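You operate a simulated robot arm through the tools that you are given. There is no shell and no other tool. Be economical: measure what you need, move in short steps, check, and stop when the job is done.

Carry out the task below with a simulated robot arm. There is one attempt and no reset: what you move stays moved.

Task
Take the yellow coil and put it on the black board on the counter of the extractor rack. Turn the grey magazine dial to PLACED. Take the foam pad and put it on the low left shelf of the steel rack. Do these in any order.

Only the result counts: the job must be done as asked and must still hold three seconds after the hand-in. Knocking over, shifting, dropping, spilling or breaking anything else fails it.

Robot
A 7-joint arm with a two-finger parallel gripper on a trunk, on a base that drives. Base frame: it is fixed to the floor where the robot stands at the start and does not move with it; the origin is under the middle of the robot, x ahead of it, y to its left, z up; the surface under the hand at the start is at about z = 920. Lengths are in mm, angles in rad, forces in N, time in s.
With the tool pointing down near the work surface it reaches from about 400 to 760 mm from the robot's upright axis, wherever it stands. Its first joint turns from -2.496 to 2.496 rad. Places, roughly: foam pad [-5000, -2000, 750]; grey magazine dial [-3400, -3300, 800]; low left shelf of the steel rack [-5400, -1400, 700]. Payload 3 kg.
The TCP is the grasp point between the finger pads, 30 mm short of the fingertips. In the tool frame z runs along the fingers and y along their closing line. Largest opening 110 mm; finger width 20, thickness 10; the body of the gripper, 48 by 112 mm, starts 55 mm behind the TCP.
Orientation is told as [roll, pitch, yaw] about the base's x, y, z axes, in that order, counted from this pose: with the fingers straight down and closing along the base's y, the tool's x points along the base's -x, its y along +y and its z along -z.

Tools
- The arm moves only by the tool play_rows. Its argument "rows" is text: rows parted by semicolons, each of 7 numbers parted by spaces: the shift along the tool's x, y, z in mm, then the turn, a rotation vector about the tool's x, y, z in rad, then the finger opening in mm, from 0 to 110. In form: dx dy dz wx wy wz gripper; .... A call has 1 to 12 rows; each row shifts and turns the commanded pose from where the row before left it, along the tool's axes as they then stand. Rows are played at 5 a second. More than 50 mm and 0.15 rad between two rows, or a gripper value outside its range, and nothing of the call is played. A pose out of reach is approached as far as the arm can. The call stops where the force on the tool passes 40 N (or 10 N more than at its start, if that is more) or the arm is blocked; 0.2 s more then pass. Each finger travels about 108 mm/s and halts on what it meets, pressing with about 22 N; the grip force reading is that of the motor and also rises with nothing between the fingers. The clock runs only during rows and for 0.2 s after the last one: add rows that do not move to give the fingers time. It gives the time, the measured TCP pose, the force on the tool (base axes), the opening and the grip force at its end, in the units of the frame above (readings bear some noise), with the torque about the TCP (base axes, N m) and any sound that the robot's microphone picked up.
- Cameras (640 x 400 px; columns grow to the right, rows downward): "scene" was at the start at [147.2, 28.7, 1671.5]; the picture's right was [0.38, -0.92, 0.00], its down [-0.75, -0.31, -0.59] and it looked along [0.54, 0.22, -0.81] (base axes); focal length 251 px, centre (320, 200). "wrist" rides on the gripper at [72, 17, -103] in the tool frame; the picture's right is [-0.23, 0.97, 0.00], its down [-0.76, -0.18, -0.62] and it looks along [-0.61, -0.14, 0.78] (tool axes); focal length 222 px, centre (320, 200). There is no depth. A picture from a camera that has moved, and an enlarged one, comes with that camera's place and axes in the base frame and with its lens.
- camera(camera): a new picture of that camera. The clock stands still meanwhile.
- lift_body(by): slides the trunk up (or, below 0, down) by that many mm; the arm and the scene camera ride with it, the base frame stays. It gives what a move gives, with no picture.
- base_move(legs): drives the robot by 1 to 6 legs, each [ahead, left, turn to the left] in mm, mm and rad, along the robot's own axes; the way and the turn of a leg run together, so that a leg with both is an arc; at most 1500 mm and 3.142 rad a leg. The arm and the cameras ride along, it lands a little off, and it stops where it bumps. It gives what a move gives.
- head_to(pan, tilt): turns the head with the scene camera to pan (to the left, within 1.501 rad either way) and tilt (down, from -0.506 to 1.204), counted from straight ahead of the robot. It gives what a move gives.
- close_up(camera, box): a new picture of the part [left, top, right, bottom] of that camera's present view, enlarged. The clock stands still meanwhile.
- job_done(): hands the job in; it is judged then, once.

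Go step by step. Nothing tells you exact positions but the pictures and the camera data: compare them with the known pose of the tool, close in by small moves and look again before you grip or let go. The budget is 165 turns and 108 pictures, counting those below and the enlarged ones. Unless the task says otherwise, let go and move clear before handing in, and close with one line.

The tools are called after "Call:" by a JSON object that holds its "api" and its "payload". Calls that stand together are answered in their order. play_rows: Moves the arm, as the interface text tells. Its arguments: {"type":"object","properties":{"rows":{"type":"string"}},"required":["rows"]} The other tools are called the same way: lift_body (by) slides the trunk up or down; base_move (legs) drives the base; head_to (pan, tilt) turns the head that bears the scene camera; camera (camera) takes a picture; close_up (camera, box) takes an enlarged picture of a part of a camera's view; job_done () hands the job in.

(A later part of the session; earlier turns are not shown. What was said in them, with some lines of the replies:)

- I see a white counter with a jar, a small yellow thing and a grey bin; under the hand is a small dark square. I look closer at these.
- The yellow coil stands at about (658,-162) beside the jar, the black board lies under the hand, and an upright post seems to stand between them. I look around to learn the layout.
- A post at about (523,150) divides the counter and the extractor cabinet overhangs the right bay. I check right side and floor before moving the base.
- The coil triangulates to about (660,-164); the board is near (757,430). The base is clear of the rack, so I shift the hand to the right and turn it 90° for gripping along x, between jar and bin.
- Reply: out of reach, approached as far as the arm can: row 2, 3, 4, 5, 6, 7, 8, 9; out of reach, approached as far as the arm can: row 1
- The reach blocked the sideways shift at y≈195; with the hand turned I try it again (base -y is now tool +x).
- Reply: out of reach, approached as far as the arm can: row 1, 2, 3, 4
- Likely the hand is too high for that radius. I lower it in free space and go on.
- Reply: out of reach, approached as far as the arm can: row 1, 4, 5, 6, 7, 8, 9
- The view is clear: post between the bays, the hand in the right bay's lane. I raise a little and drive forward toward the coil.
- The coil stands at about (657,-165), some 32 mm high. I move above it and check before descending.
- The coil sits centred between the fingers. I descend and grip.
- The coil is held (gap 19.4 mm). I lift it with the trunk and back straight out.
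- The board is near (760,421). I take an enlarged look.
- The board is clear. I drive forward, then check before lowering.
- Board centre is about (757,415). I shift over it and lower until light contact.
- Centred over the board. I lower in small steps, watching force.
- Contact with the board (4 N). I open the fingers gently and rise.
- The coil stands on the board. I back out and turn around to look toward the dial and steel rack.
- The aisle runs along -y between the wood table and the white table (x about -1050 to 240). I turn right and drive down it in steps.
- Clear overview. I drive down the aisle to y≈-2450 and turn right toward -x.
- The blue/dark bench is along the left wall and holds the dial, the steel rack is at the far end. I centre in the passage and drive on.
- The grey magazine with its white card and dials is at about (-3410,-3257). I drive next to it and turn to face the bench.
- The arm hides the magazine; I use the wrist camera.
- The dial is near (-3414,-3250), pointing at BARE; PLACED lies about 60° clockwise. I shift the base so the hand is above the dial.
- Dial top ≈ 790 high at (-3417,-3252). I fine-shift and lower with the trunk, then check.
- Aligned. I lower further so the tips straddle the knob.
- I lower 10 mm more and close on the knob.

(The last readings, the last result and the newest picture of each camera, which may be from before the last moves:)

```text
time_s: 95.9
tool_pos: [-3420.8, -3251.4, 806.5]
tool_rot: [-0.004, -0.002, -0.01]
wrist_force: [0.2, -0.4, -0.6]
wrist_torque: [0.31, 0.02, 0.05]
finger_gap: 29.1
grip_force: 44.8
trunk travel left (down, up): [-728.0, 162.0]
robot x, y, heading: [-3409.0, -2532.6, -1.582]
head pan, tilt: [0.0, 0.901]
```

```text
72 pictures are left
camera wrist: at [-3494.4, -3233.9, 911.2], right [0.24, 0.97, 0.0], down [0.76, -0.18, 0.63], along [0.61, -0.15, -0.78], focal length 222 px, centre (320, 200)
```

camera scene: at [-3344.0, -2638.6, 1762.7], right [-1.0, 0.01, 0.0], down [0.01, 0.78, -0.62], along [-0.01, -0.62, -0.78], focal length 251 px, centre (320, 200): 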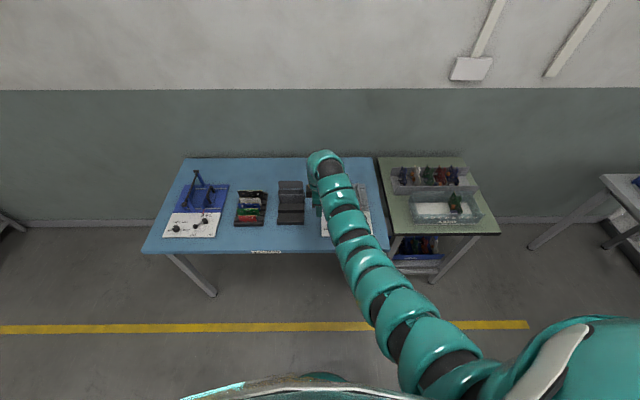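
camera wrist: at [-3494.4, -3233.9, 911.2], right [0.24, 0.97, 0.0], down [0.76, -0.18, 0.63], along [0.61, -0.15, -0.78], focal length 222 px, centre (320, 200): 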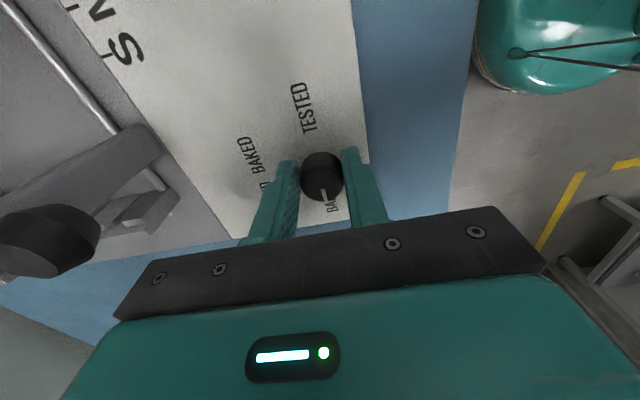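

The knob is held (29 mm). I turn it clockwise about 60° in steps.

Call:
{"api": "play_rows", "payload": {"rows": "0 0 0 0 0 0.131 5;0 0 0 0 0 0.131 5;0 0 0 0 0 0.131 5;0 0 0 0 0 0.131 5;0 0 0 0 0 0 5"}}

Call:
{"api": "camera", "payload": {"camera": "wrist"}}

```text
time_s: 97.1
tool_pos: [-3420.0, -3249.8, 807.2]
tool_rot: [0.002, -0.002, -0.534]
wrist_force: [4.6, 22.2, -11.4]
wrist_torque: [0.23, -0.45, 0.06]
finger_gap: 29.4
grip_force: 44.6
trunk travel left (down, up): [-728.0, 162.0]
robot x, y, heading: [-3411.0, -2534.7, -1.583]
head pan, tilt: [0.0, 0.901]
```

```text
71 pictures are left
camera wrist: at [-3475.1, -3197.7, 911.4], right [0.69, 0.72, 0.0], down [0.56, -0.54, 0.62], along [0.45, -0.43, -0.78], focal length 222 px, centre (320, 200)
```

wrist: 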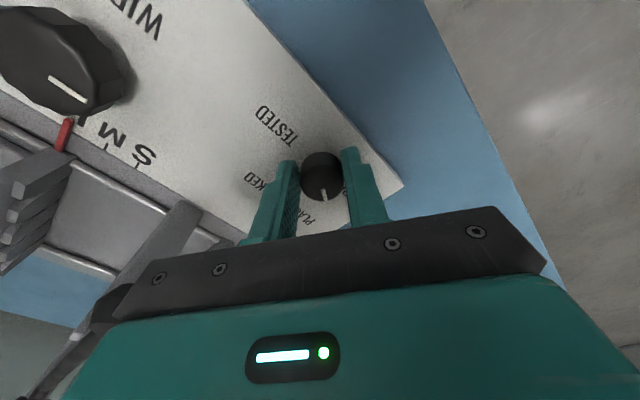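

The knob follows the hand; a sideways force of 22 N hints at a small offset, so I ease +y and finish the turn.

Call:
{"api": "play_rows", "payload": {"rows": "0.8 1.4 0 0 0 0 5;0 0 0 0 0 0.131 5;0 0 0 0 0 0.131 5;0 0 0 0 0 0 5"}}

```text
time_s: 98.1
tool_pos: [-3419.0, -3247.5, 807.5]
tool_rot: [0.002, 0.001, -0.797]
wrist_force: [10.0, 24.4, -26.3]
wrist_torque: [-0.05, -0.29, 0.15]
finger_gap: 29.1
grip_force: 45.0
trunk travel left (down, up): [-728.0, 162.0]
robot x, y, heading: [-3410.2, -2534.8, -1.579]
head pan, tilt: [0.0, 0.901]
```

Call:
{"api": "play_rows", "payload": {"rows": "0.7 2 1.5 0 0 0 5;0 0 0 0 0 0 5"}}

Call:
{"api": "camera", "payload": {"camera": "wrist"}}

```text
time_s: 98.7
tool_pos: [-3418.5, -3248.7, 807.9]
tool_rot: [-0.002, -0.002, -0.798]
wrist_force: [11.4, 19.5, -16.8]
wrist_torque: [1.37, 0.56, 0.11]
finger_gap: 29.2
grip_force: 44.9
trunk travel left (down, up): [-728.0, 162.0]
robot x, y, heading: [-3410.0, -2532.3, -1.577]
head pan, tilt: [0.0, 0.901]
```

```text
70 pictures are left
camera wrist: at [-3458.9, -3184.0, 911.4], right [0.85, 0.52, 0.0], down [0.41, -0.67, 0.63], along [0.32, -0.54, -0.78], focal length 222 px, centre (320, 200)
```

wrist: 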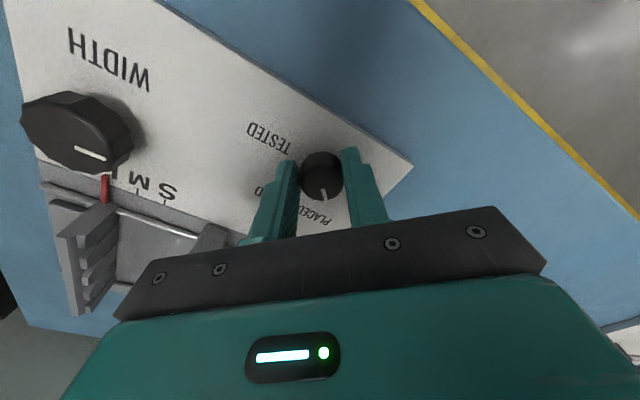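

The pointer nears PLACED. Two more small turns.

Call:
{"api": "play_rows", "payload": {"rows": "0 0 0 0 0 0.13 5;0 0 0 0 0 0.125 5;0 0 0 0 0 0 5"}}

Call:
{"api": "close_up", "payload": {"camera": "wrist", "box": [220, 110, 420, 235]}}

```text
time_s: 99.5
tool_pos: [-3416.8, -3246.7, 808.9]
tool_rot: [-0.001, -0.005, -1.05]
wrist_force: [15.3, 19.2, -6.9]
wrist_torque: [1.48, 0.09, 0.09]
finger_gap: 29.2
grip_force: 45.1
trunk travel left (down, up): [-728.0, 162.0]
robot x, y, heading: [-3413.0, -2534.1, -1.583]
head pan, tilt: [0.0, 0.901]
```

```text
3.20 times, centred on (320, 172) of wrist
camera zoom: at [-3440.6, -3175.3, 911.3], right [0.96, 0.29, 0.0], down [0.22, -0.75, 0.63], along [0.18, -0.6, -0.78], focal length 711 px, centre (320, 288)
```

zoom: 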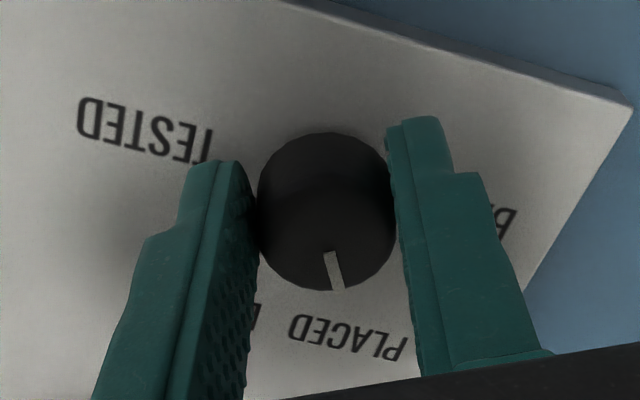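

The pointer faces PLACED. I release, rise and check.

Call:
{"api": "play_rows", "payload": {"rows": "0 0 0 0 0 0 32;0 0 0 0 0 0 45;0 0 0 0 0 0 60;0 0 0 0 0 0 60;0 0 -25 0 0 0 60;0 0 -45 0 0 0 60;0 0 0 0 0 0 60"}}

Call:
{"api": "camera", "payload": {"camera": "wrist"}}

```text
time_s: 101.1
tool_pos: [-3418.8, -3248.7, 877.8]
tool_rot: [0.002, -0.004, -1.049]
wrist_force: [0.1, 0.2, 0.3]
wrist_torque: [0.0, 0.01, -0.03]
finger_gap: 59.5
grip_force: 0.1
trunk travel left (down, up): [-728.0, 162.0]
robot x, y, heading: [-3413.1, -2533.6, -1.579]
head pan, tilt: [0.0, 0.901]
```

```text
68 pictures are left
camera wrist: at [-3441.4, -3177.0, 982.3], right [0.96, 0.29, 0.0], down [0.22, -0.75, 0.63], along [0.18, -0.6, -0.78], focal length 222 px, centre (320, 200)
```

wrist: 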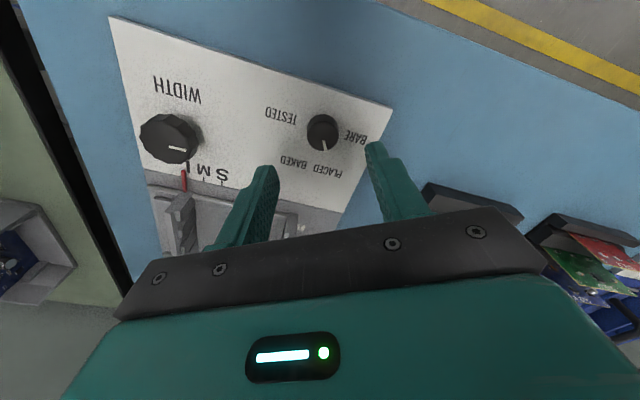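

Call:
{"api": "close_up", "payload": {"camera": "wrist", "box": [250, 80, 390, 190]}}

```text
3.64 times, centred on (320, 135) of wrist
camera zoom: at [-3441.4, -3177.0, 982.3], right [0.96, 0.29, 0.0], down [0.22, -0.75, 0.63], along [0.18, -0.6, -0.78], focal length 808 px, centre (320, 436)
```

zoom: 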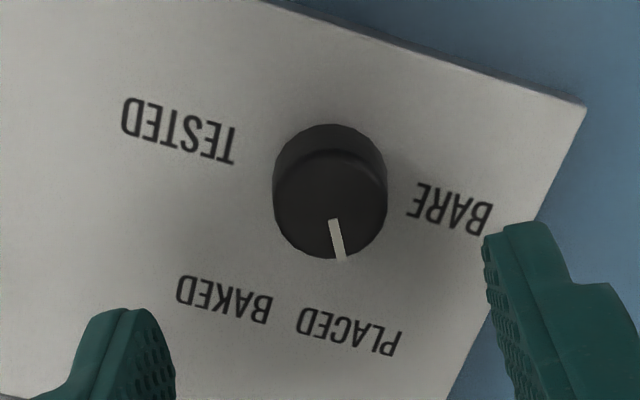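

The pointer reads about 61° from BARE, matching PLACED; to be sure I raise the hand and look from straight above for the tick marks.

Call:
{"api": "lift_body", "payload": {"by": 100}}

Call:
{"api": "base_move", "payload": {"legs": [[80, 25, 0]]}}

Call:
{"api": "camera", "payload": {"camera": "wrist"}}

```text
time_s: 102.4
tool_pos: [-3418.3, -3249.1, 978.4]
tool_rot: [0.001, -0.003, -1.051]
wrist_force: [0.0, 0.3, -0.4]
wrist_torque: [0.01, 0.0, -0.01]
finger_gap: 59.7
grip_force: 0.1
trunk travel left (down, up): [-828.0, 62.0]
robot x, y, heading: [-3407.4, -2531.7, -1.578]
head pan, tilt: [0.0, 0.901]
```

```text
time_s: 103.5
tool_pos: [-3394.0, -3329.8, 978.3]
tool_rot: [-0.001, -0.004, -1.05]
wrist_force: [0.3, -0.5, -0.6]
wrist_torque: [0.03, 0.01, 0.0]
finger_gap: 60.1
grip_force: 0.0
trunk travel left (down, up): [-828.0, 62.0]
robot x, y, heading: [-3386.0, -2615.2, -1.584]
head pan, tilt: [0.0, 0.901]
```

```text
66 pictures are left
camera wrist: at [-3417.0, -3258.2, 1081.7], right [0.96, 0.29, 0.0], down [0.22, -0.75, 0.63], along [0.18, -0.6, -0.78], focal length 222 px, centre (320, 200)
```

wrist: 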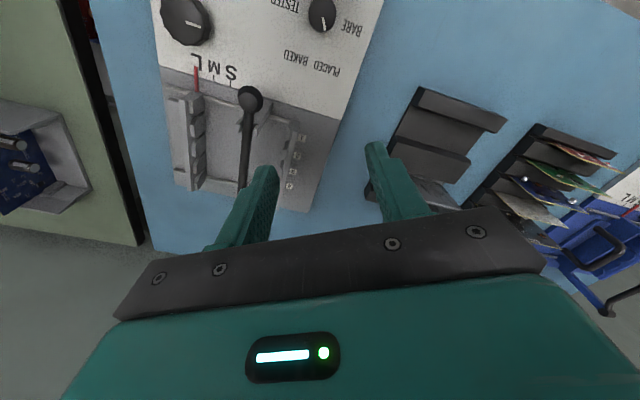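

Call:
{"api": "close_up", "payload": {"camera": "wrist", "box": [270, 0, 370, 80]}}

```text
5.00 times, centred on (320, 40) of wrist
camera zoom: at [-3417.0, -3258.2, 1081.7], right [0.96, 0.29, 0.0], down [0.22, -0.75, 0.63], along [0.18, -0.6, -0.78], focal length 1111 px, centre (320, 1000)
```

zoom: 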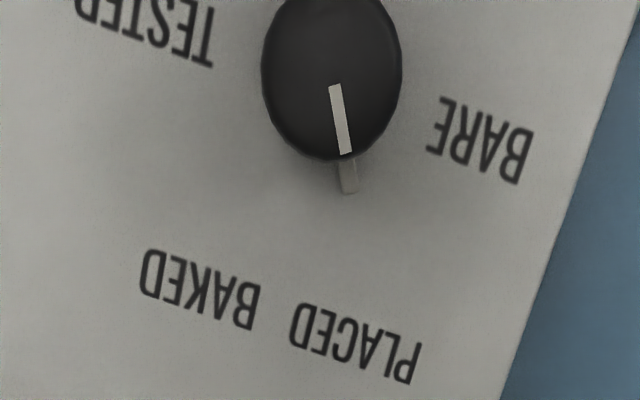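

The pointer aims at PLACED. I raise, back off and turn toward the far table and steel rack to find the foam pad.

Call:
{"api": "lift_body", "payload": {"by": 60}}

Call:
{"api": "base_move", "payload": {"legs": [[-180, 0, 0], [0, 0, -1.557]]}}

Call:
{"api": "head_to", "payload": {"pan": 0.0, "tilt": 0.55}}

Call:
{"api": "camera", "payload": {"camera": "scene"}}

```text
time_s: 104.5
tool_pos: [-3393.5, -3329.4, 1038.5]
tool_rot: [-0.001, -0.003, -1.051]
wrist_force: [-0.3, 0.8, 0.0]
wrist_torque: [-0.02, -0.02, -0.02]
finger_gap: 59.9
grip_force: 0.1
trunk travel left (down, up): [-888.0, 2.0]
robot x, y, heading: [-3385.9, -2609.8, -1.58]
head pan, tilt: [0.0, 0.901]
```

```text
time_s: 109.8
tool_pos: [-4101.4, -2421.2, 1038.8]
tool_rot: [-0.002, -0.004, -2.628]
wrist_force: [0.0, 0.1, 0.1]
wrist_torque: [-0.03, 0.02, -0.01]
finger_gap: 59.8
grip_force: 0.1
trunk travel left (down, up): [-888.0, 2.0]
robot x, y, heading: [-3384.5, -2429.3, 3.126]
head pan, tilt: [0.0, 0.901]
```

```text
time_s: 110.7
tool_pos: [-4100.0, -2421.5, 1038.6]
tool_rot: [0.0, -0.003, -2.629]
wrist_force: [0.2, 0.0, -0.2]
wrist_torque: [0.03, -0.03, 0.02]
finger_gap: 60.0
grip_force: 0.1
trunk travel left (down, up): [-888.0, 2.0]
robot x, y, heading: [-3381.7, -2432.3, 3.128]
head pan, tilt: [0.0, 0.55]
```

```text
64 pictures are left
camera scene: at [-3555.4, -2430.1, 1791.9], right [0.02, 1.0, 0.0], down [0.52, -0.01, -0.85], along [-0.85, 0.01, -0.52], focal length 251 px, centre (320, 200)
```

scene: 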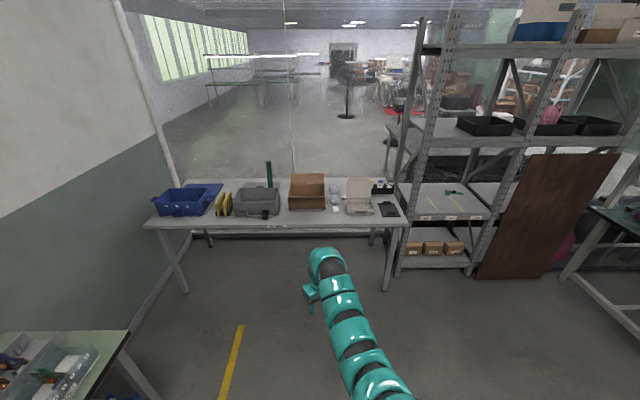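

Call:
{"api": "close_up", "payload": {"camera": "scene", "box": [290, 150, 510, 290]}}

Call:
{"api": "close_up", "payload": {"camera": "scene", "box": [310, 165, 410, 225]}}

```text
2.86 times, centred on (400, 220) of scene
camera zoom: at [-3555.4, -2430.1, 1791.9], right [0.02, 1.0, 0.0], down [0.52, -0.01, -0.85], along [-0.85, 0.01, -0.52], focal length 718 px, centre (91, 143)
```

zoom: 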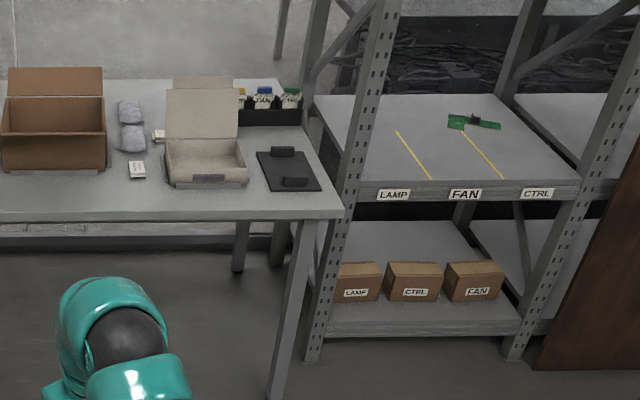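

```text
6.40 times, centred on (360, 195) of scene
camera zoom: at [-3555.4, -2430.1, 1791.9], right [0.02, 1.0, 0.0], down [0.52, -0.01, -0.85], along [-0.85, 0.01, -0.52], focal length 1608 px, centre (64, 232)
```

zoom: 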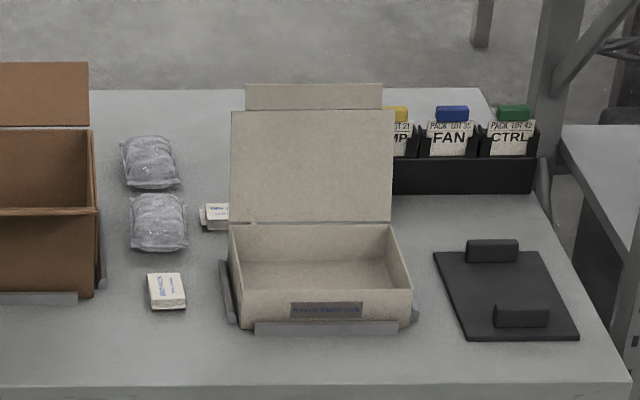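

The black mat with two blocks at about (-5109,-1895) is likely the foam pad; the low left shelf is the LAMP/FAN/CTRL one at z≈700. I drive closer and look with care.

Call:
{"api": "base_move", "payload": {"legs": [[700, 0, 0]]}}

Call:
{"api": "head_to", "payload": {"pan": -1.2, "tilt": 0.6}}

Call:
{"api": "camera", "payload": {"camera": "scene"}}

Call:
{"api": "head_to", "payload": {"pan": -0.35, "tilt": 0.6}}

Call:
{"api": "camera", "payload": {"camera": "scene"}}

Call:
{"api": "close_up", "payload": {"camera": "scene", "box": [180, 120, 420, 270]}}

```text
time_s: 114.5
tool_pos: [-4791.4, -2413.7, 1038.4]
tool_rot: [0.002, -0.005, -2.626]
wrist_force: [0.3, -0.1, 0.8]
wrist_torque: [-0.01, -0.02, 0.02]
finger_gap: 60.4
grip_force: 0.0
trunk travel left (down, up): [-888.0, 2.0]
robot x, y, heading: [-4077.5, -2423.8, 3.132]
head pan, tilt: [0.0, 0.55]
```

```text
time_s: 115.8
tool_pos: [-4792.1, -2413.9, 1038.3]
tool_rot: [0.0, -0.004, -2.625]
wrist_force: [-1.0, -0.3, -0.5]
wrist_torque: [-0.01, -0.02, 0.04]
finger_gap: 59.9
grip_force: 0.0
trunk travel left (down, up): [-888.0, 2.0]
robot x, y, heading: [-4078.6, -2424.2, 3.126]
head pan, tilt: [-1.201, 0.6]
```

```text
61 pictures are left
camera scene: at [-4188.3, -2339.3, 1787.4], right [0.94, 0.35, 0.0], down [0.2, -0.53, -0.83], along [-0.29, 0.77, -0.56], focal length 251 px, centre (320, 200)
```

scene: 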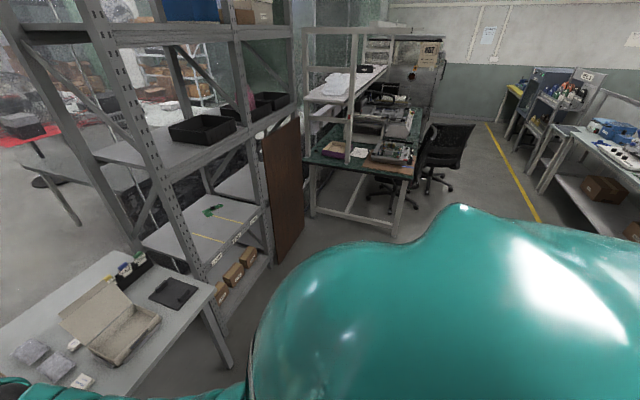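

```text
time_s: 117.0
tool_pos: [-4792.9, -2412.3, 1039.6]
tool_rot: [0.0, -0.003, -2.627]
wrist_force: [-0.3, 0.3, 0.4]
wrist_torque: [-0.03, 0.04, 0.02]
finger_gap: 59.9
grip_force: 0.1
trunk travel left (down, up): [-888.0, 2.0]
robot x, y, heading: [-4076.9, -2423.9, 3.13]
head pan, tilt: [-0.351, 0.6]
```

```text
60 pictures are left
camera scene: at [-4239.8, -2390.6, 1787.4], right [0.36, 0.93, 0.0], down [0.53, -0.2, -0.82], along [-0.77, 0.29, -0.57], focal length 251 px, centre (320, 200)
```

scene: 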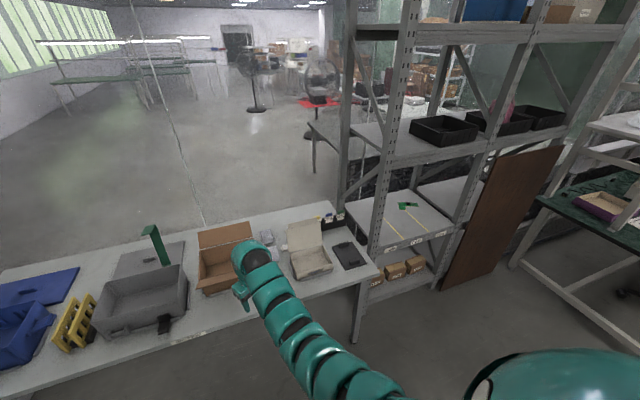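

```text
2.67 times, centred on (300, 195) of scene
camera zoom: at [-4239.8, -2390.6, 1787.4], right [0.36, 0.93, 0.0], down [0.53, -0.2, -0.82], along [-0.77, 0.29, -0.57], focal length 670 px, centre (373, 213)
```

zoom: 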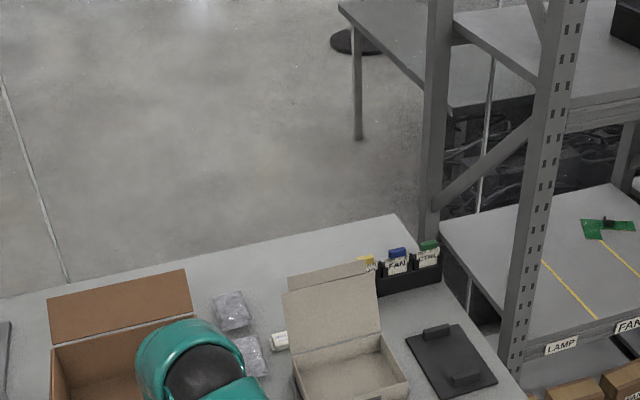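

I shift right and approach so the wrist camera looks down on the black pad.

Call:
{"api": "base_move", "payload": {"legs": [[0, -520, 0], [230, 0, 0]]}}

Call:
{"api": "camera", "payload": {"camera": "wrist"}}

Call:
{"api": "camera", "payload": {"camera": "scene"}}

```text
time_s: 121.3
tool_pos: [-5014.8, -1904.3, 1038.4]
tool_rot: [0.001, -0.004, -2.613]
wrist_force: [0.1, -1.1, -0.6]
wrist_torque: [-0.02, 0.02, -0.02]
finger_gap: 60.1
grip_force: 0.0
trunk travel left (down, up): [-888.0, 2.0]
robot x, y, heading: [-4299.7, -1908.8, 3.144]
head pan, tilt: [-0.351, 0.6]
```

```text
58 pictures are left
camera wrist: at [-4944.2, -1880.9, 1141.7], right [0.29, -0.96, 0.0], down [-0.75, -0.23, 0.63], along [-0.6, -0.18, -0.78], focal length 222 px, centre (320, 200)
```

wrist: 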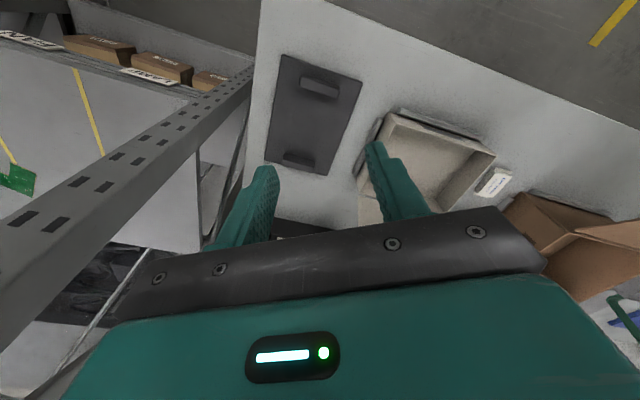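

```text
57 pictures are left
camera scene: at [-4462.8, -1874.0, 1787.3], right [0.35, 0.94, 0.0], down [0.53, -0.2, -0.82], along [-0.77, 0.29, -0.57], focal length 251 px, centre (320, 200)
```

scene: 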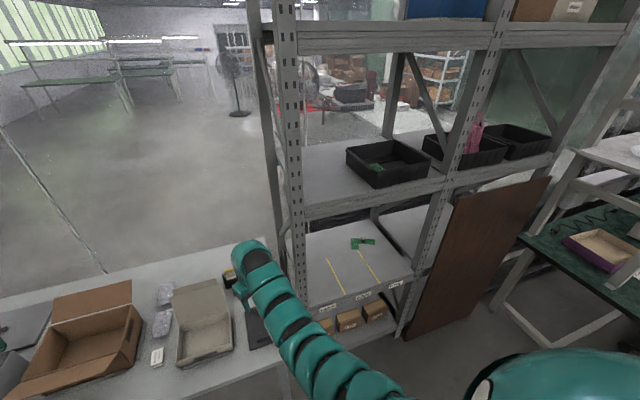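

Call:
{"api": "close_up", "payload": {"camera": "wrist", "box": [240, 40, 420, 200]}}

Call:
{"api": "close_up", "payload": {"camera": "scene", "box": [290, 210, 430, 330]}}

```text
2.50 times, centred on (330, 120) of wrist
camera zoom: at [-4944.2, -1880.9, 1141.7], right [0.29, -0.96, 0.0], down [-0.75, -0.23, 0.63], along [-0.6, -0.18, -0.78], focal length 555 px, centre (295, 400)
```

zoom: 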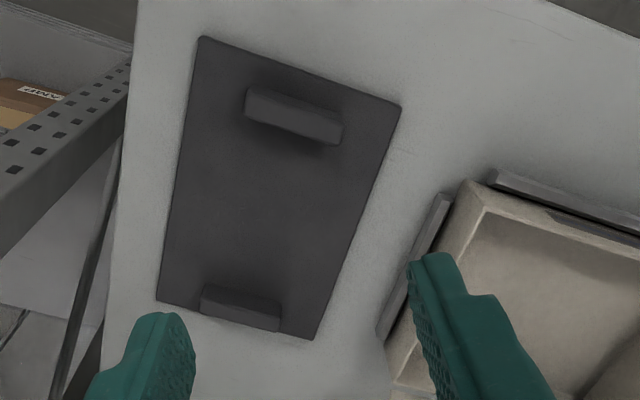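

```text
3.33 times, centred on (360, 270) of scene
camera zoom: at [-4462.8, -1874.0, 1787.3], right [0.35, 0.94, 0.0], down [0.53, -0.2, -0.82], along [-0.77, 0.29, -0.57], focal length 838 px, centre (187, -33)
```

zoom: 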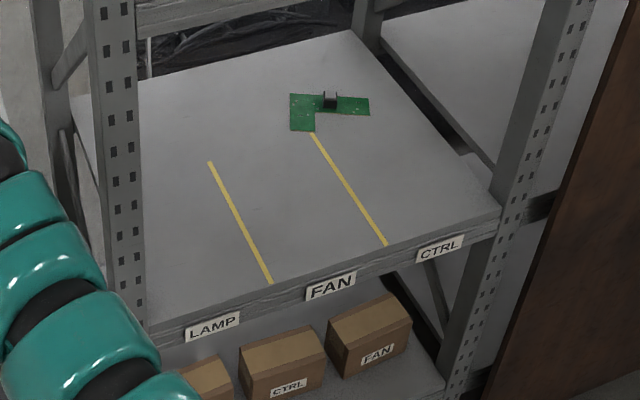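

The black foam pad is ~181×128 mm, centred near (-5086,-1902) with two foam blocks; I'll grip the front block (near (-5019,-1901)) along x. I turn the hand and check; the shelf target is around (-5240,-1410) in the FAN lane.

Call:
{"api": "play_rows", "payload": {"rows": "0 0 0 0 0 -0.13 60;0 0 0 0 0 -0.13 60;0 0 0 0 0 -0.13 60;0 0 0 0 0 -0.13 60;0 0 0 0 0 -0.13 60;0 0 0 0 0 -0.13 60;0 0 0 0 0 -0.13 60;0 0 0 0 0 -0.13 60;0 0 0 0 0 0 60"}}

Call:
{"api": "lift_body", "payload": {"by": -130}}

Call:
{"api": "camera", "payload": {"camera": "wrist"}}

```text
time_s: 123.3
tool_pos: [-5013.5, -1903.1, 1039.2]
tool_rot: [-0.005, -0.001, -1.572]
wrist_force: [0.5, 0.2, -0.3]
wrist_torque: [0.0, -0.01, 0.0]
finger_gap: 60.1
grip_force: 0.1
trunk travel left (down, up): [-888.0, 2.0]
robot x, y, heading: [-4299.6, -1905.5, 3.14]
head pan, tilt: [-0.351, 0.6]
```

```text
time_s: 124.9
tool_pos: [-5013.5, -1903.3, 908.4]
tool_rot: [-0.005, -0.002, -1.574]
wrist_force: [0.2, -0.5, -0.1]
wrist_torque: [0.0, 0.0, 0.03]
finger_gap: 59.9
grip_force: 0.1
trunk travel left (down, up): [-758.0, 132.0]
robot x, y, heading: [-4297.7, -1907.7, 3.139]
head pan, tilt: [-0.351, 0.6]
```

```text
54 pictures are left
camera wrist: at [-4997.2, -1830.2, 1012.7], right [0.97, -0.23, 0.0], down [-0.18, -0.76, 0.63], along [-0.15, -0.61, -0.78], focal length 222 px, centre (320, 200)
```

wrist: 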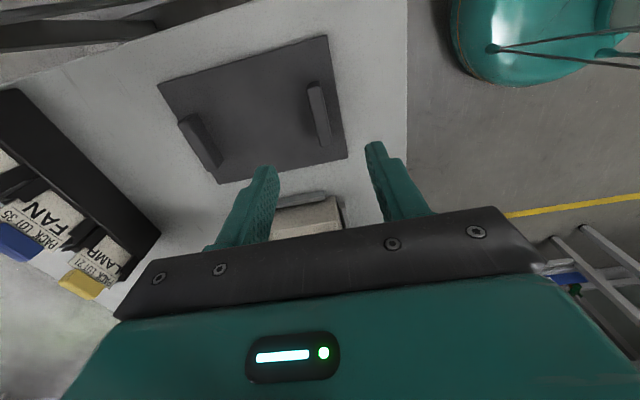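

Call:
{"api": "close_up", "payload": {"camera": "wrist", "box": [260, 50, 380, 170]}}

```text
3.33 times, centred on (320, 110) of wrist
camera zoom: at [-4997.2, -1830.2, 1012.7], right [0.97, -0.23, 0.0], down [-0.18, -0.76, 0.63], along [-0.15, -0.61, -0.78], focal length 740 px, centre (320, 500)
```

zoom: 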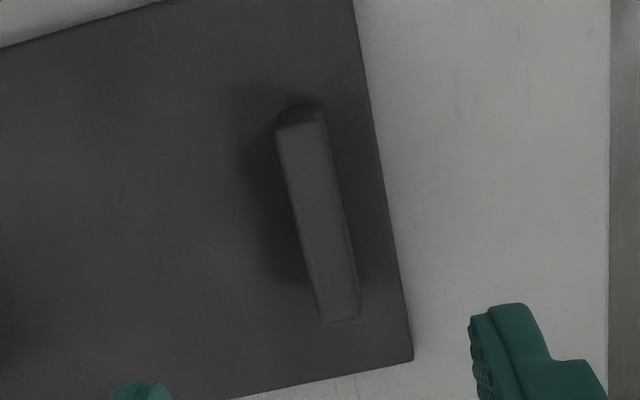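

The block is right below the TCP. I lower to about 15 mm above and check.

Call:
{"api": "play_rows", "payload": {"rows": "2 0 40 0 0 0 60;0 0 40 0 0 0 60;0 0 0 0 0 0 60"}}

Call:
{"api": "camera", "payload": {"camera": "wrist"}}

```text
time_s: 125.7
tool_pos: [-5014.6, -1901.2, 828.0]
tool_rot: [-0.003, -0.002, -1.575]
wrist_force: [-0.3, -0.2, -0.2]
wrist_torque: [-0.01, 0.01, -0.03]
finger_gap: 60.1
grip_force: 0.1
trunk travel left (down, up): [-758.0, 132.0]
robot x, y, heading: [-4299.5, -1905.0, 3.137]
head pan, tilt: [-0.351, 0.6]
```

```text
52 pictures are left
camera wrist: at [-4998.4, -1828.8, 931.7], right [0.97, -0.23, 0.0], down [-0.18, -0.76, 0.63], along [-0.15, -0.61, -0.78], focal length 222 px, centre (320, 200)
```

wrist: 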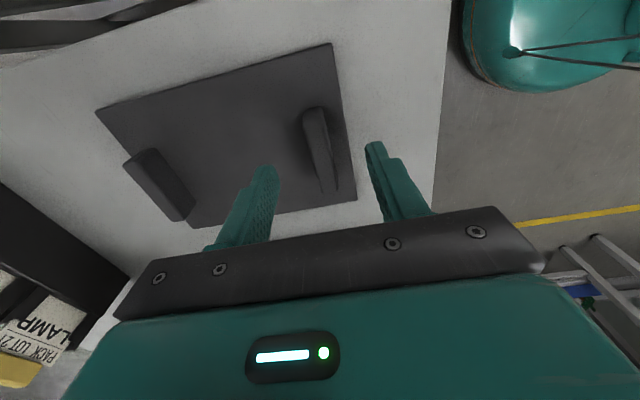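

Call:
{"api": "close_up", "payload": {"camera": "wrist", "box": [240, 80, 400, 220]}}

```text
2.86 times, centred on (320, 150) of wrist
camera zoom: at [-4998.4, -1828.8, 931.7], right [0.97, -0.23, 0.0], down [-0.18, -0.76, 0.63], along [-0.15, -0.61, -0.78], focal length 635 px, centre (320, 343)
```

zoom: 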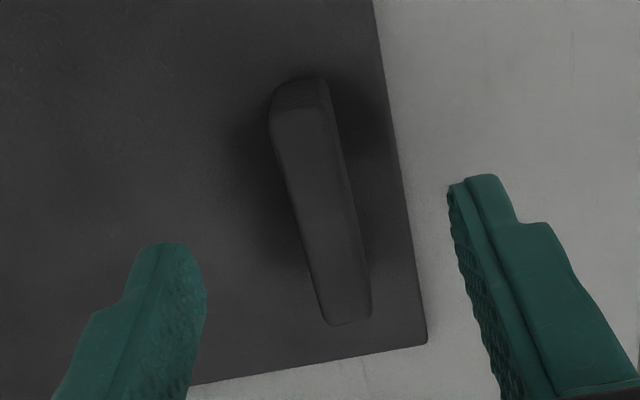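

I descend 23 mm and close on the block.

Call:
{"api": "play_rows", "payload": {"rows": "0 0 12 0 0 0 60;0 0 11 0 0 0 60;0 0 0 0 0 0 40;0 0 0 0 0 0 20;0 0 0 0 0 0 4;0 0 0 0 0 0 4;0 0 0 0 0 0 4"}}

Call:
{"api": "camera", "payload": {"camera": "wrist"}}

```text
time_s: 127.3
tool_pos: [-5014.7, -1901.8, 806.7]
tool_rot: [-0.003, -0.002, -1.573]
wrist_force: [0.1, -0.3, 0.6]
wrist_torque: [-0.01, 0.01, 0.0]
finger_gap: 12.8
grip_force: 21.7
trunk travel left (down, up): [-758.0, 132.0]
robot x, y, heading: [-4297.5, -1908.0, 3.138]
head pan, tilt: [-0.351, 0.6]
```

```text
50 pictures are left
camera wrist: at [-4998.1, -1828.8, 910.1], right [0.97, -0.23, 0.0], down [-0.18, -0.76, 0.63], along [-0.15, -0.61, -0.78], focal length 222 px, centre (320, 200)
```

wrist: 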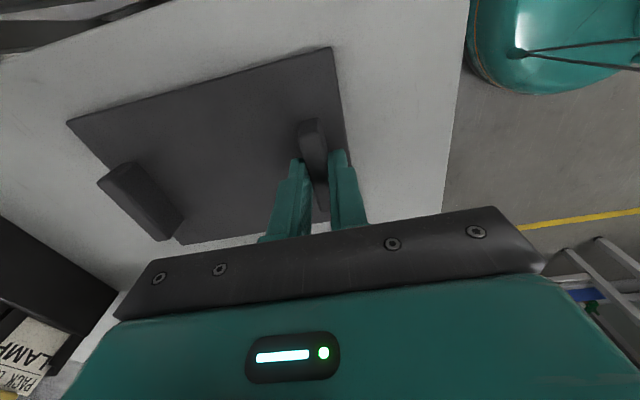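

The block is gripped (12.8 mm). I lift a little and check that the pad comes along level.

Call:
{"api": "lift_body", "payload": {"by": 60}}

Call:
{"api": "camera", "payload": {"camera": "wrist"}}

```text
time_s: 128.3
tool_pos: [-5014.6, -1901.4, 866.6]
tool_rot: [-0.004, 0.001, -1.574]
wrist_force: [-0.2, 0.4, -0.6]
wrist_torque: [-0.03, -0.01, -0.02]
finger_gap: 12.7
grip_force: 22.1
trunk travel left (down, up): [-818.0, 72.0]
robot x, y, heading: [-4296.1, -1905.4, 3.136]
head pan, tilt: [-0.351, 0.6]
```

```text
49 pictures are left
camera wrist: at [-4998.1, -1828.7, 969.9], right [0.97, -0.23, 0.0], down [-0.18, -0.76, 0.63], along [-0.15, -0.61, -0.78], focal length 222 px, centre (320, 200)
```

wrist: 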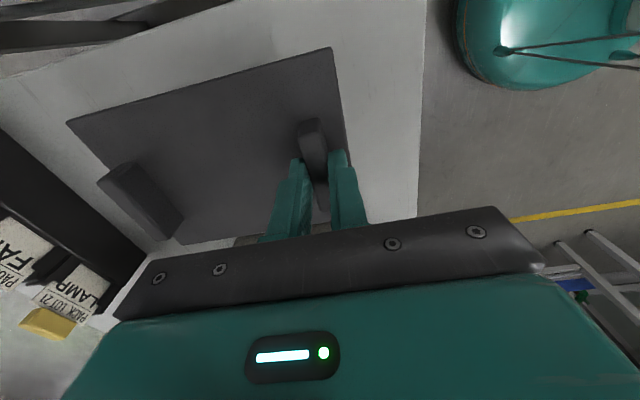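

The pad rides level. I back out, and slide right in front of the rack.

Call:
{"api": "lift_body", "payload": {"by": 30}}

Call:
{"api": "base_move", "payload": {"legs": [[-380, 0, 0], [0, -488, 0]]}}

Call:
{"api": "head_to", "payload": {"pan": -0.1, "tilt": 0.6}}

Call:
{"api": "camera", "payload": {"camera": "scene"}}

Call:
{"api": "camera", "payload": {"camera": "wrist"}}

```text
time_s: 129.1
tool_pos: [-5014.2, -1900.5, 897.1]
tool_rot: [-0.003, 0.0, -1.575]
wrist_force: [0.0, 0.2, 0.0]
wrist_torque: [0.0, -0.04, -0.03]
finger_gap: 12.7
grip_force: 21.8
trunk travel left (down, up): [-848.0, 42.0]
robot x, y, heading: [-4298.3, -1907.1, 3.14]
head pan, tilt: [-0.351, 0.6]
```

```text
time_s: 134.0
tool_pos: [-4643.6, -1402.6, 897.2]
tool_rot: [-0.004, -0.004, -1.576]
wrist_force: [0.1, -0.5, -1.5]
wrist_torque: [0.0, 0.03, 0.0]
finger_gap: 12.8
grip_force: 21.7
trunk travel left (down, up): [-848.0, 42.0]
robot x, y, heading: [-3927.3, -1410.3, 3.136]
head pan, tilt: [-0.351, 0.6]
```

```text
time_s: 134.7
tool_pos: [-4643.6, -1402.8, 896.9]
tool_rot: [-0.005, -0.001, -1.578]
wrist_force: [0.2, 0.1, 0.6]
wrist_torque: [-0.03, -0.02, 0.0]
finger_gap: 12.6
grip_force: 21.8
trunk travel left (down, up): [-848.0, 42.0]
robot x, y, heading: [-3924.7, -1410.3, 3.137]
head pan, tilt: [-0.099, 0.6]
```

```text
48 pictures are left
camera scene: at [-4095.0, -1398.3, 1747.4], right [0.1, 0.99, 0.0], down [0.56, -0.06, -0.82], along [-0.82, 0.09, -0.57], focal length 251 px, centre (320, 200)
```

scene: 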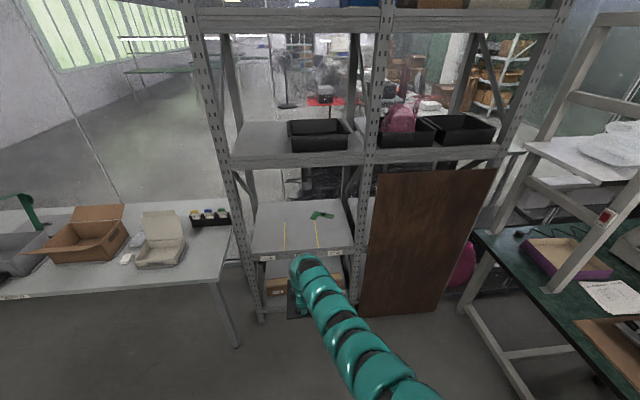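

```text
47 pictures are left
camera wrist: at [-4626.4, -1330.8, 1000.1], right [0.97, -0.23, 0.0], down [-0.18, -0.76, 0.63], along [-0.15, -0.61, -0.78], focal length 222 px, centre (320, 200)
```

wrist: 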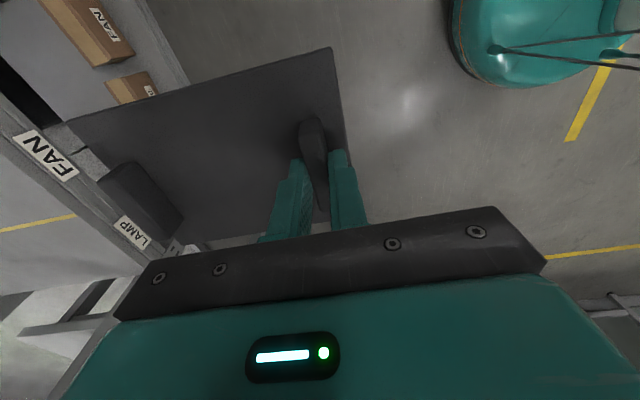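

The shelf top is about z=690, front edge x≈-5113. I lower to clear height and drive in partly, then check.

Call:
{"api": "lift_body", "payload": {"by": -105}}

Call:
{"api": "base_move", "payload": {"legs": [[330, 0, 0]]}}

Call:
{"api": "camera", "payload": {"camera": "wrist"}}

Call:
{"api": "camera", "payload": {"camera": "scene"}}

```text
time_s: 136.1
tool_pos: [-4643.2, -1402.4, 792.0]
tool_rot: [-0.004, -0.002, -1.576]
wrist_force: [0.6, -0.5, 0.2]
wrist_torque: [0.02, -0.02, -0.01]
finger_gap: 12.6
grip_force: 22.0
trunk travel left (down, up): [-743.0, 147.0]
robot x, y, heading: [-3924.8, -1407.4, 3.136]
head pan, tilt: [-0.099, 0.6]
```

```text
time_s: 138.3
tool_pos: [-4972.9, -1402.5, 792.7]
tool_rot: [-0.003, -0.002, -1.574]
wrist_force: [-0.3, 0.6, -0.9]
wrist_torque: [0.01, -0.03, 0.03]
finger_gap: 12.7
grip_force: 21.9
trunk travel left (down, up): [-743.0, 147.0]
robot x, y, heading: [-4257.6, -1408.0, 3.143]
head pan, tilt: [-0.099, 0.6]
```

```text
46 pictures are left
camera wrist: at [-4957.0, -1331.0, 894.6], right [0.97, -0.23, 0.0], down [-0.18, -0.76, 0.63], along [-0.15, -0.61, -0.78], focal length 222 px, centre (320, 200)
```

wrist: 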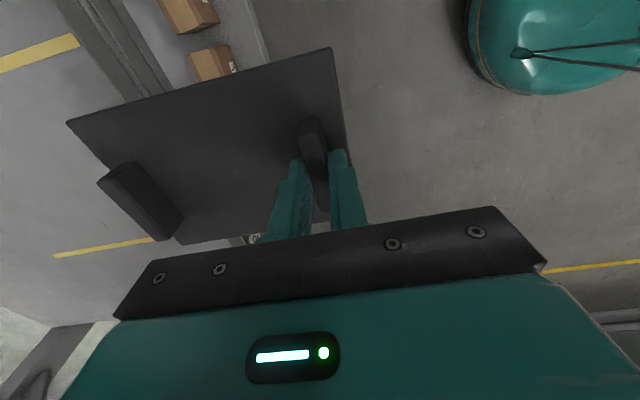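

```text
45 pictures are left
camera scene: at [-4426.1, -1397.5, 1642.3], right [0.1, 0.99, 0.0], down [0.56, -0.06, -0.82], along [-0.82, 0.08, -0.57], focal length 251 px, centre (320, 200)
```

scene: 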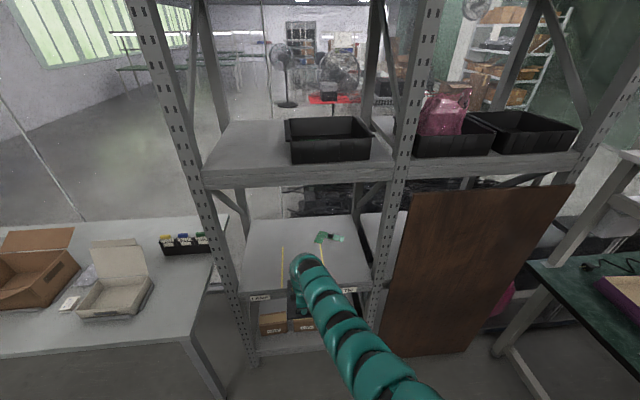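

The hand is well under the upper shelf. I drive the rest of the way in.

Call:
{"api": "base_move", "payload": {"legs": [[205, 0, 0]]}}

Call:
{"api": "camera", "payload": {"camera": "wrist"}}

Call:
{"api": "camera", "payload": {"camera": "scene"}}

```text
time_s: 139.9
tool_pos: [-5176.7, -1406.0, 791.4]
tool_rot: [-0.002, -0.003, -1.571]
wrist_force: [0.2, 0.3, 0.0]
wrist_torque: [0.01, -0.02, -0.02]
finger_gap: 12.9
grip_force: 21.7
trunk travel left (down, up): [-743.0, 147.0]
robot x, y, heading: [-4458.9, -1406.3, -3.138]
head pan, tilt: [-0.099, 0.6]
```

```text
44 pictures are left
camera wrist: at [-5161.8, -1333.1, 894.3], right [0.97, -0.23, 0.0], down [-0.18, -0.76, 0.63], along [-0.14, -0.61, -0.78], focal length 222 px, centre (320, 200)
```

wrist: 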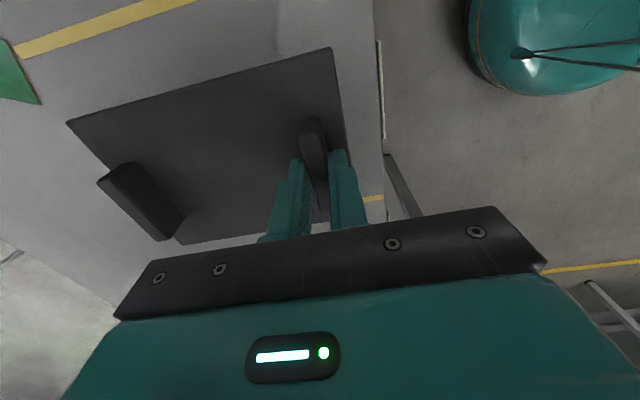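

```text
43 pictures are left
camera scene: at [-4630.9, -1398.0, 1642.2], right [0.1, 1.0, 0.0], down [0.56, -0.06, -0.82], along [-0.82, 0.08, -0.57], focal length 251 px, centre (320, 200)
```

scene: 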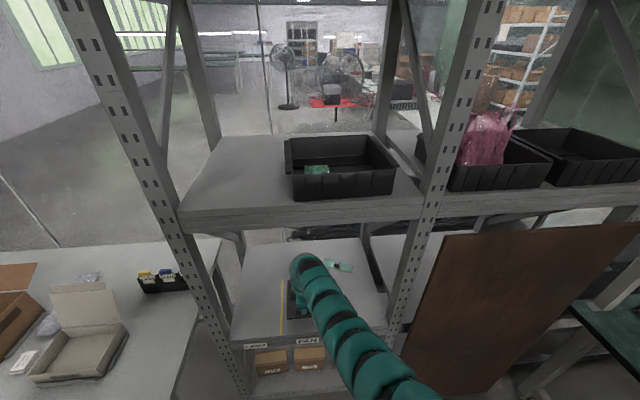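

The pad hovers over the FAN lane. I lower carefully until contact.

Call:
{"api": "play_rows", "payload": {"rows": "0 0 15 0 0 0 4;0 0 15 0 0 0 4;0 0 5 0 0 0 4;0 0 0 0 0 0 4"}}

Call:
{"api": "camera", "payload": {"camera": "wrist"}}

```text
time_s: 140.9
tool_pos: [-5173.1, -1404.1, 759.4]
tool_rot: [-0.004, -0.002, -1.571]
wrist_force: [0.8, -0.1, -1.0]
wrist_torque: [-0.03, -0.03, -0.03]
finger_gap: 12.6
grip_force: 22.1
out of reach, approached as far as the arm can: row 2
trunk travel left (down, up): [-743.0, 147.0]
robot x, y, heading: [-4458.2, -1408.8, -3.133]
head pan, tilt: [-0.099, 0.6]
```

```text
42 pictures are left
camera wrist: at [-5155.9, -1331.5, 862.9], right [0.97, -0.23, 0.0], down [-0.18, -0.76, 0.63], along [-0.14, -0.61, -0.78], focal length 222 px, centre (320, 200)
```

wrist: 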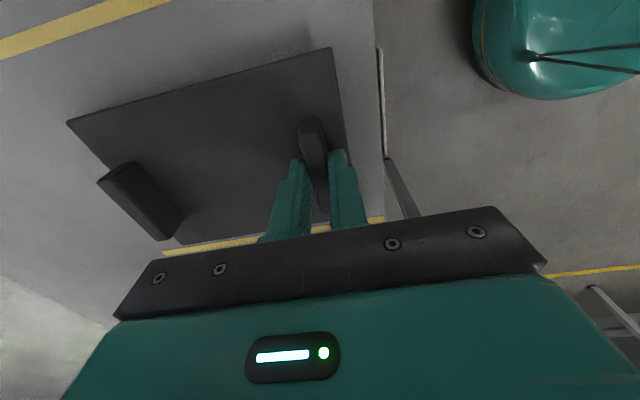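

The arm nears its low limit; I use the trunk for the last small steps.

Call:
{"api": "lift_body", "payload": {"by": -10}}

Call:
{"api": "lift_body", "payload": {"by": -4}}

Call:
{"api": "camera", "payload": {"camera": "wrist"}}

```text
time_s: 141.5
tool_pos: [-5171.7, -1403.2, 749.5]
tool_rot: [-0.003, -0.002, -1.571]
wrist_force: [-0.9, 0.4, -1.0]
wrist_torque: [0.02, 0.01, 0.0]
finger_gap: 12.8
grip_force: 22.2
trunk travel left (down, up): [-733.0, 157.0]
robot x, y, heading: [-4461.6, -1407.7, -3.136]
head pan, tilt: [-0.099, 0.6]
```

```text
time_s: 142.0
tool_pos: [-5172.2, -1404.0, 746.6]
tool_rot: [-0.004, -0.001, -1.57]
wrist_force: [1.3, 0.8, 7.9]
wrist_torque: [-0.04, -0.11, 0.0]
finger_gap: 12.8
grip_force: 22.2
trunk travel left (down, up): [-729.0, 161.0]
robot x, y, heading: [-4459.2, -1409.1, -3.142]
head pan, tilt: [-0.099, 0.6]
```

```text
41 pictures are left
camera wrist: at [-5155.9, -1331.5, 850.0], right [0.97, -0.23, 0.0], down [-0.17, -0.76, 0.63], along [-0.15, -0.61, -0.78], focal length 222 px, centre (320, 200)
```

wrist: 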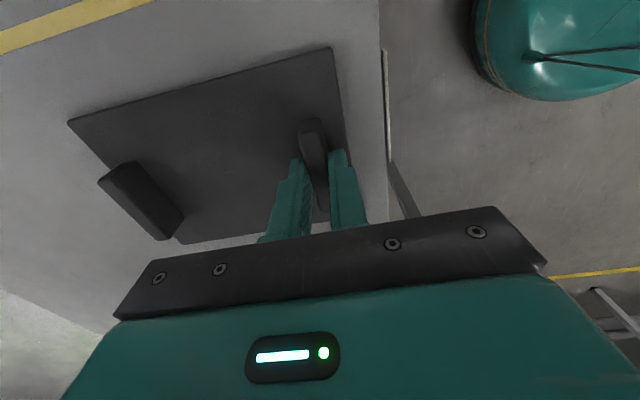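

Contact on the shelf (8 N, level). I open and rise with the trunk.

Call:
{"api": "play_rows", "payload": {"rows": "0 0 0 0 0 0 20;0 0 0 0 0 0 30;0 0 0 0 0 0 40;0 0 0 0 0 0 40"}}

Call:
{"api": "lift_body", "payload": {"by": 70}}

Call:
{"api": "camera", "payload": {"camera": "wrist"}}

```text
time_s: 143.0
tool_pos: [-5171.7, -1404.0, 744.8]
tool_rot: [-0.005, -0.001, -1.571]
wrist_force: [0.4, 1.1, -0.3]
wrist_torque: [-0.01, 0.01, 0.01]
finger_gap: 39.8
grip_force: 0.0
trunk travel left (down, up): [-729.0, 161.0]
robot x, y, heading: [-4460.7, -1407.4, -3.142]
head pan, tilt: [-0.099, 0.6]
```

```text
time_s: 144.1
tool_pos: [-5172.1, -1404.3, 814.3]
tool_rot: [-0.004, -0.001, -1.572]
wrist_force: [-1.0, -0.3, -0.1]
wrist_torque: [0.06, 0.0, -0.04]
finger_gap: 40.0
grip_force: 0.0
trunk travel left (down, up): [-799.0, 91.0]
robot x, y, heading: [-4462.9, -1409.3, -3.138]
head pan, tilt: [-0.099, 0.6]
```

```text
40 pictures are left
camera wrist: at [-5156.0, -1331.4, 918.6], right [0.97, -0.23, 0.0], down [-0.18, -0.76, 0.63], along [-0.14, -0.61, -0.78], focal length 222 px, centre (320, 200)
```

wrist: 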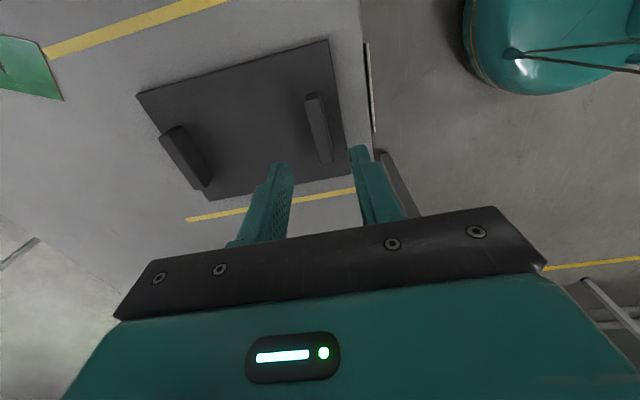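

The pad lies flat on the shelf. I back out clear and take a final look.

Call:
{"api": "base_move", "payload": {"legs": [[-450, 0, 0]]}}

Call:
{"api": "camera", "payload": {"camera": "scene"}}

```text
time_s: 146.8
tool_pos: [-4726.3, -1408.8, 815.5]
tool_rot: [-0.003, -0.001, -1.56]
wrist_force: [0.3, -0.2, 0.3]
wrist_torque: [-0.01, -0.01, 0.0]
finger_gap: 39.9
grip_force: 0.0
trunk travel left (down, up): [-799.0, 91.0]
robot x, y, heading: [-4016.8, -1406.2, -3.13]
head pan, tilt: [-0.099, 0.6]
```

```text
39 pictures are left
camera scene: at [-4182.7, -1396.9, 1698.5], right [0.09, 1.0, 0.0], down [0.56, -0.05, -0.83], along [-0.82, 0.07, -0.56], focal length 251 px, centre (320, 200)
```

scene: 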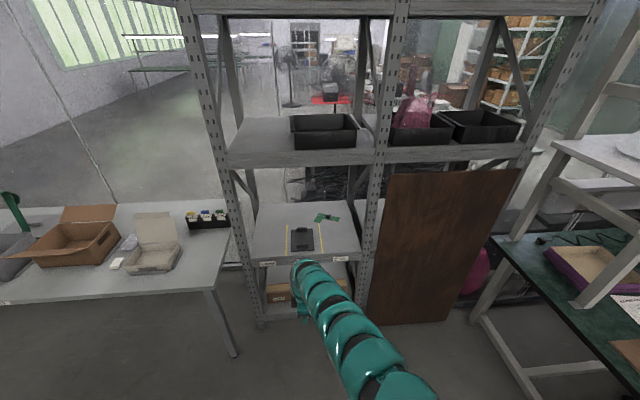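

The coil is on the black board, the dial is on PLACED, and the foam pad rests on the low left shelf with nothing else disturbed. I hand in.

Call:
{"api": "job_done", "payload": {}}

```text
The job is handed in.
```

I finished all three tasks and handed the job in: the yellow coil stands on the black board, the grey magazine dial points at PLACED, and the foam pad lies flat on the low left shelf of the steel rack. For the pad I took the black mat with two blocks, as it best fit the position given.
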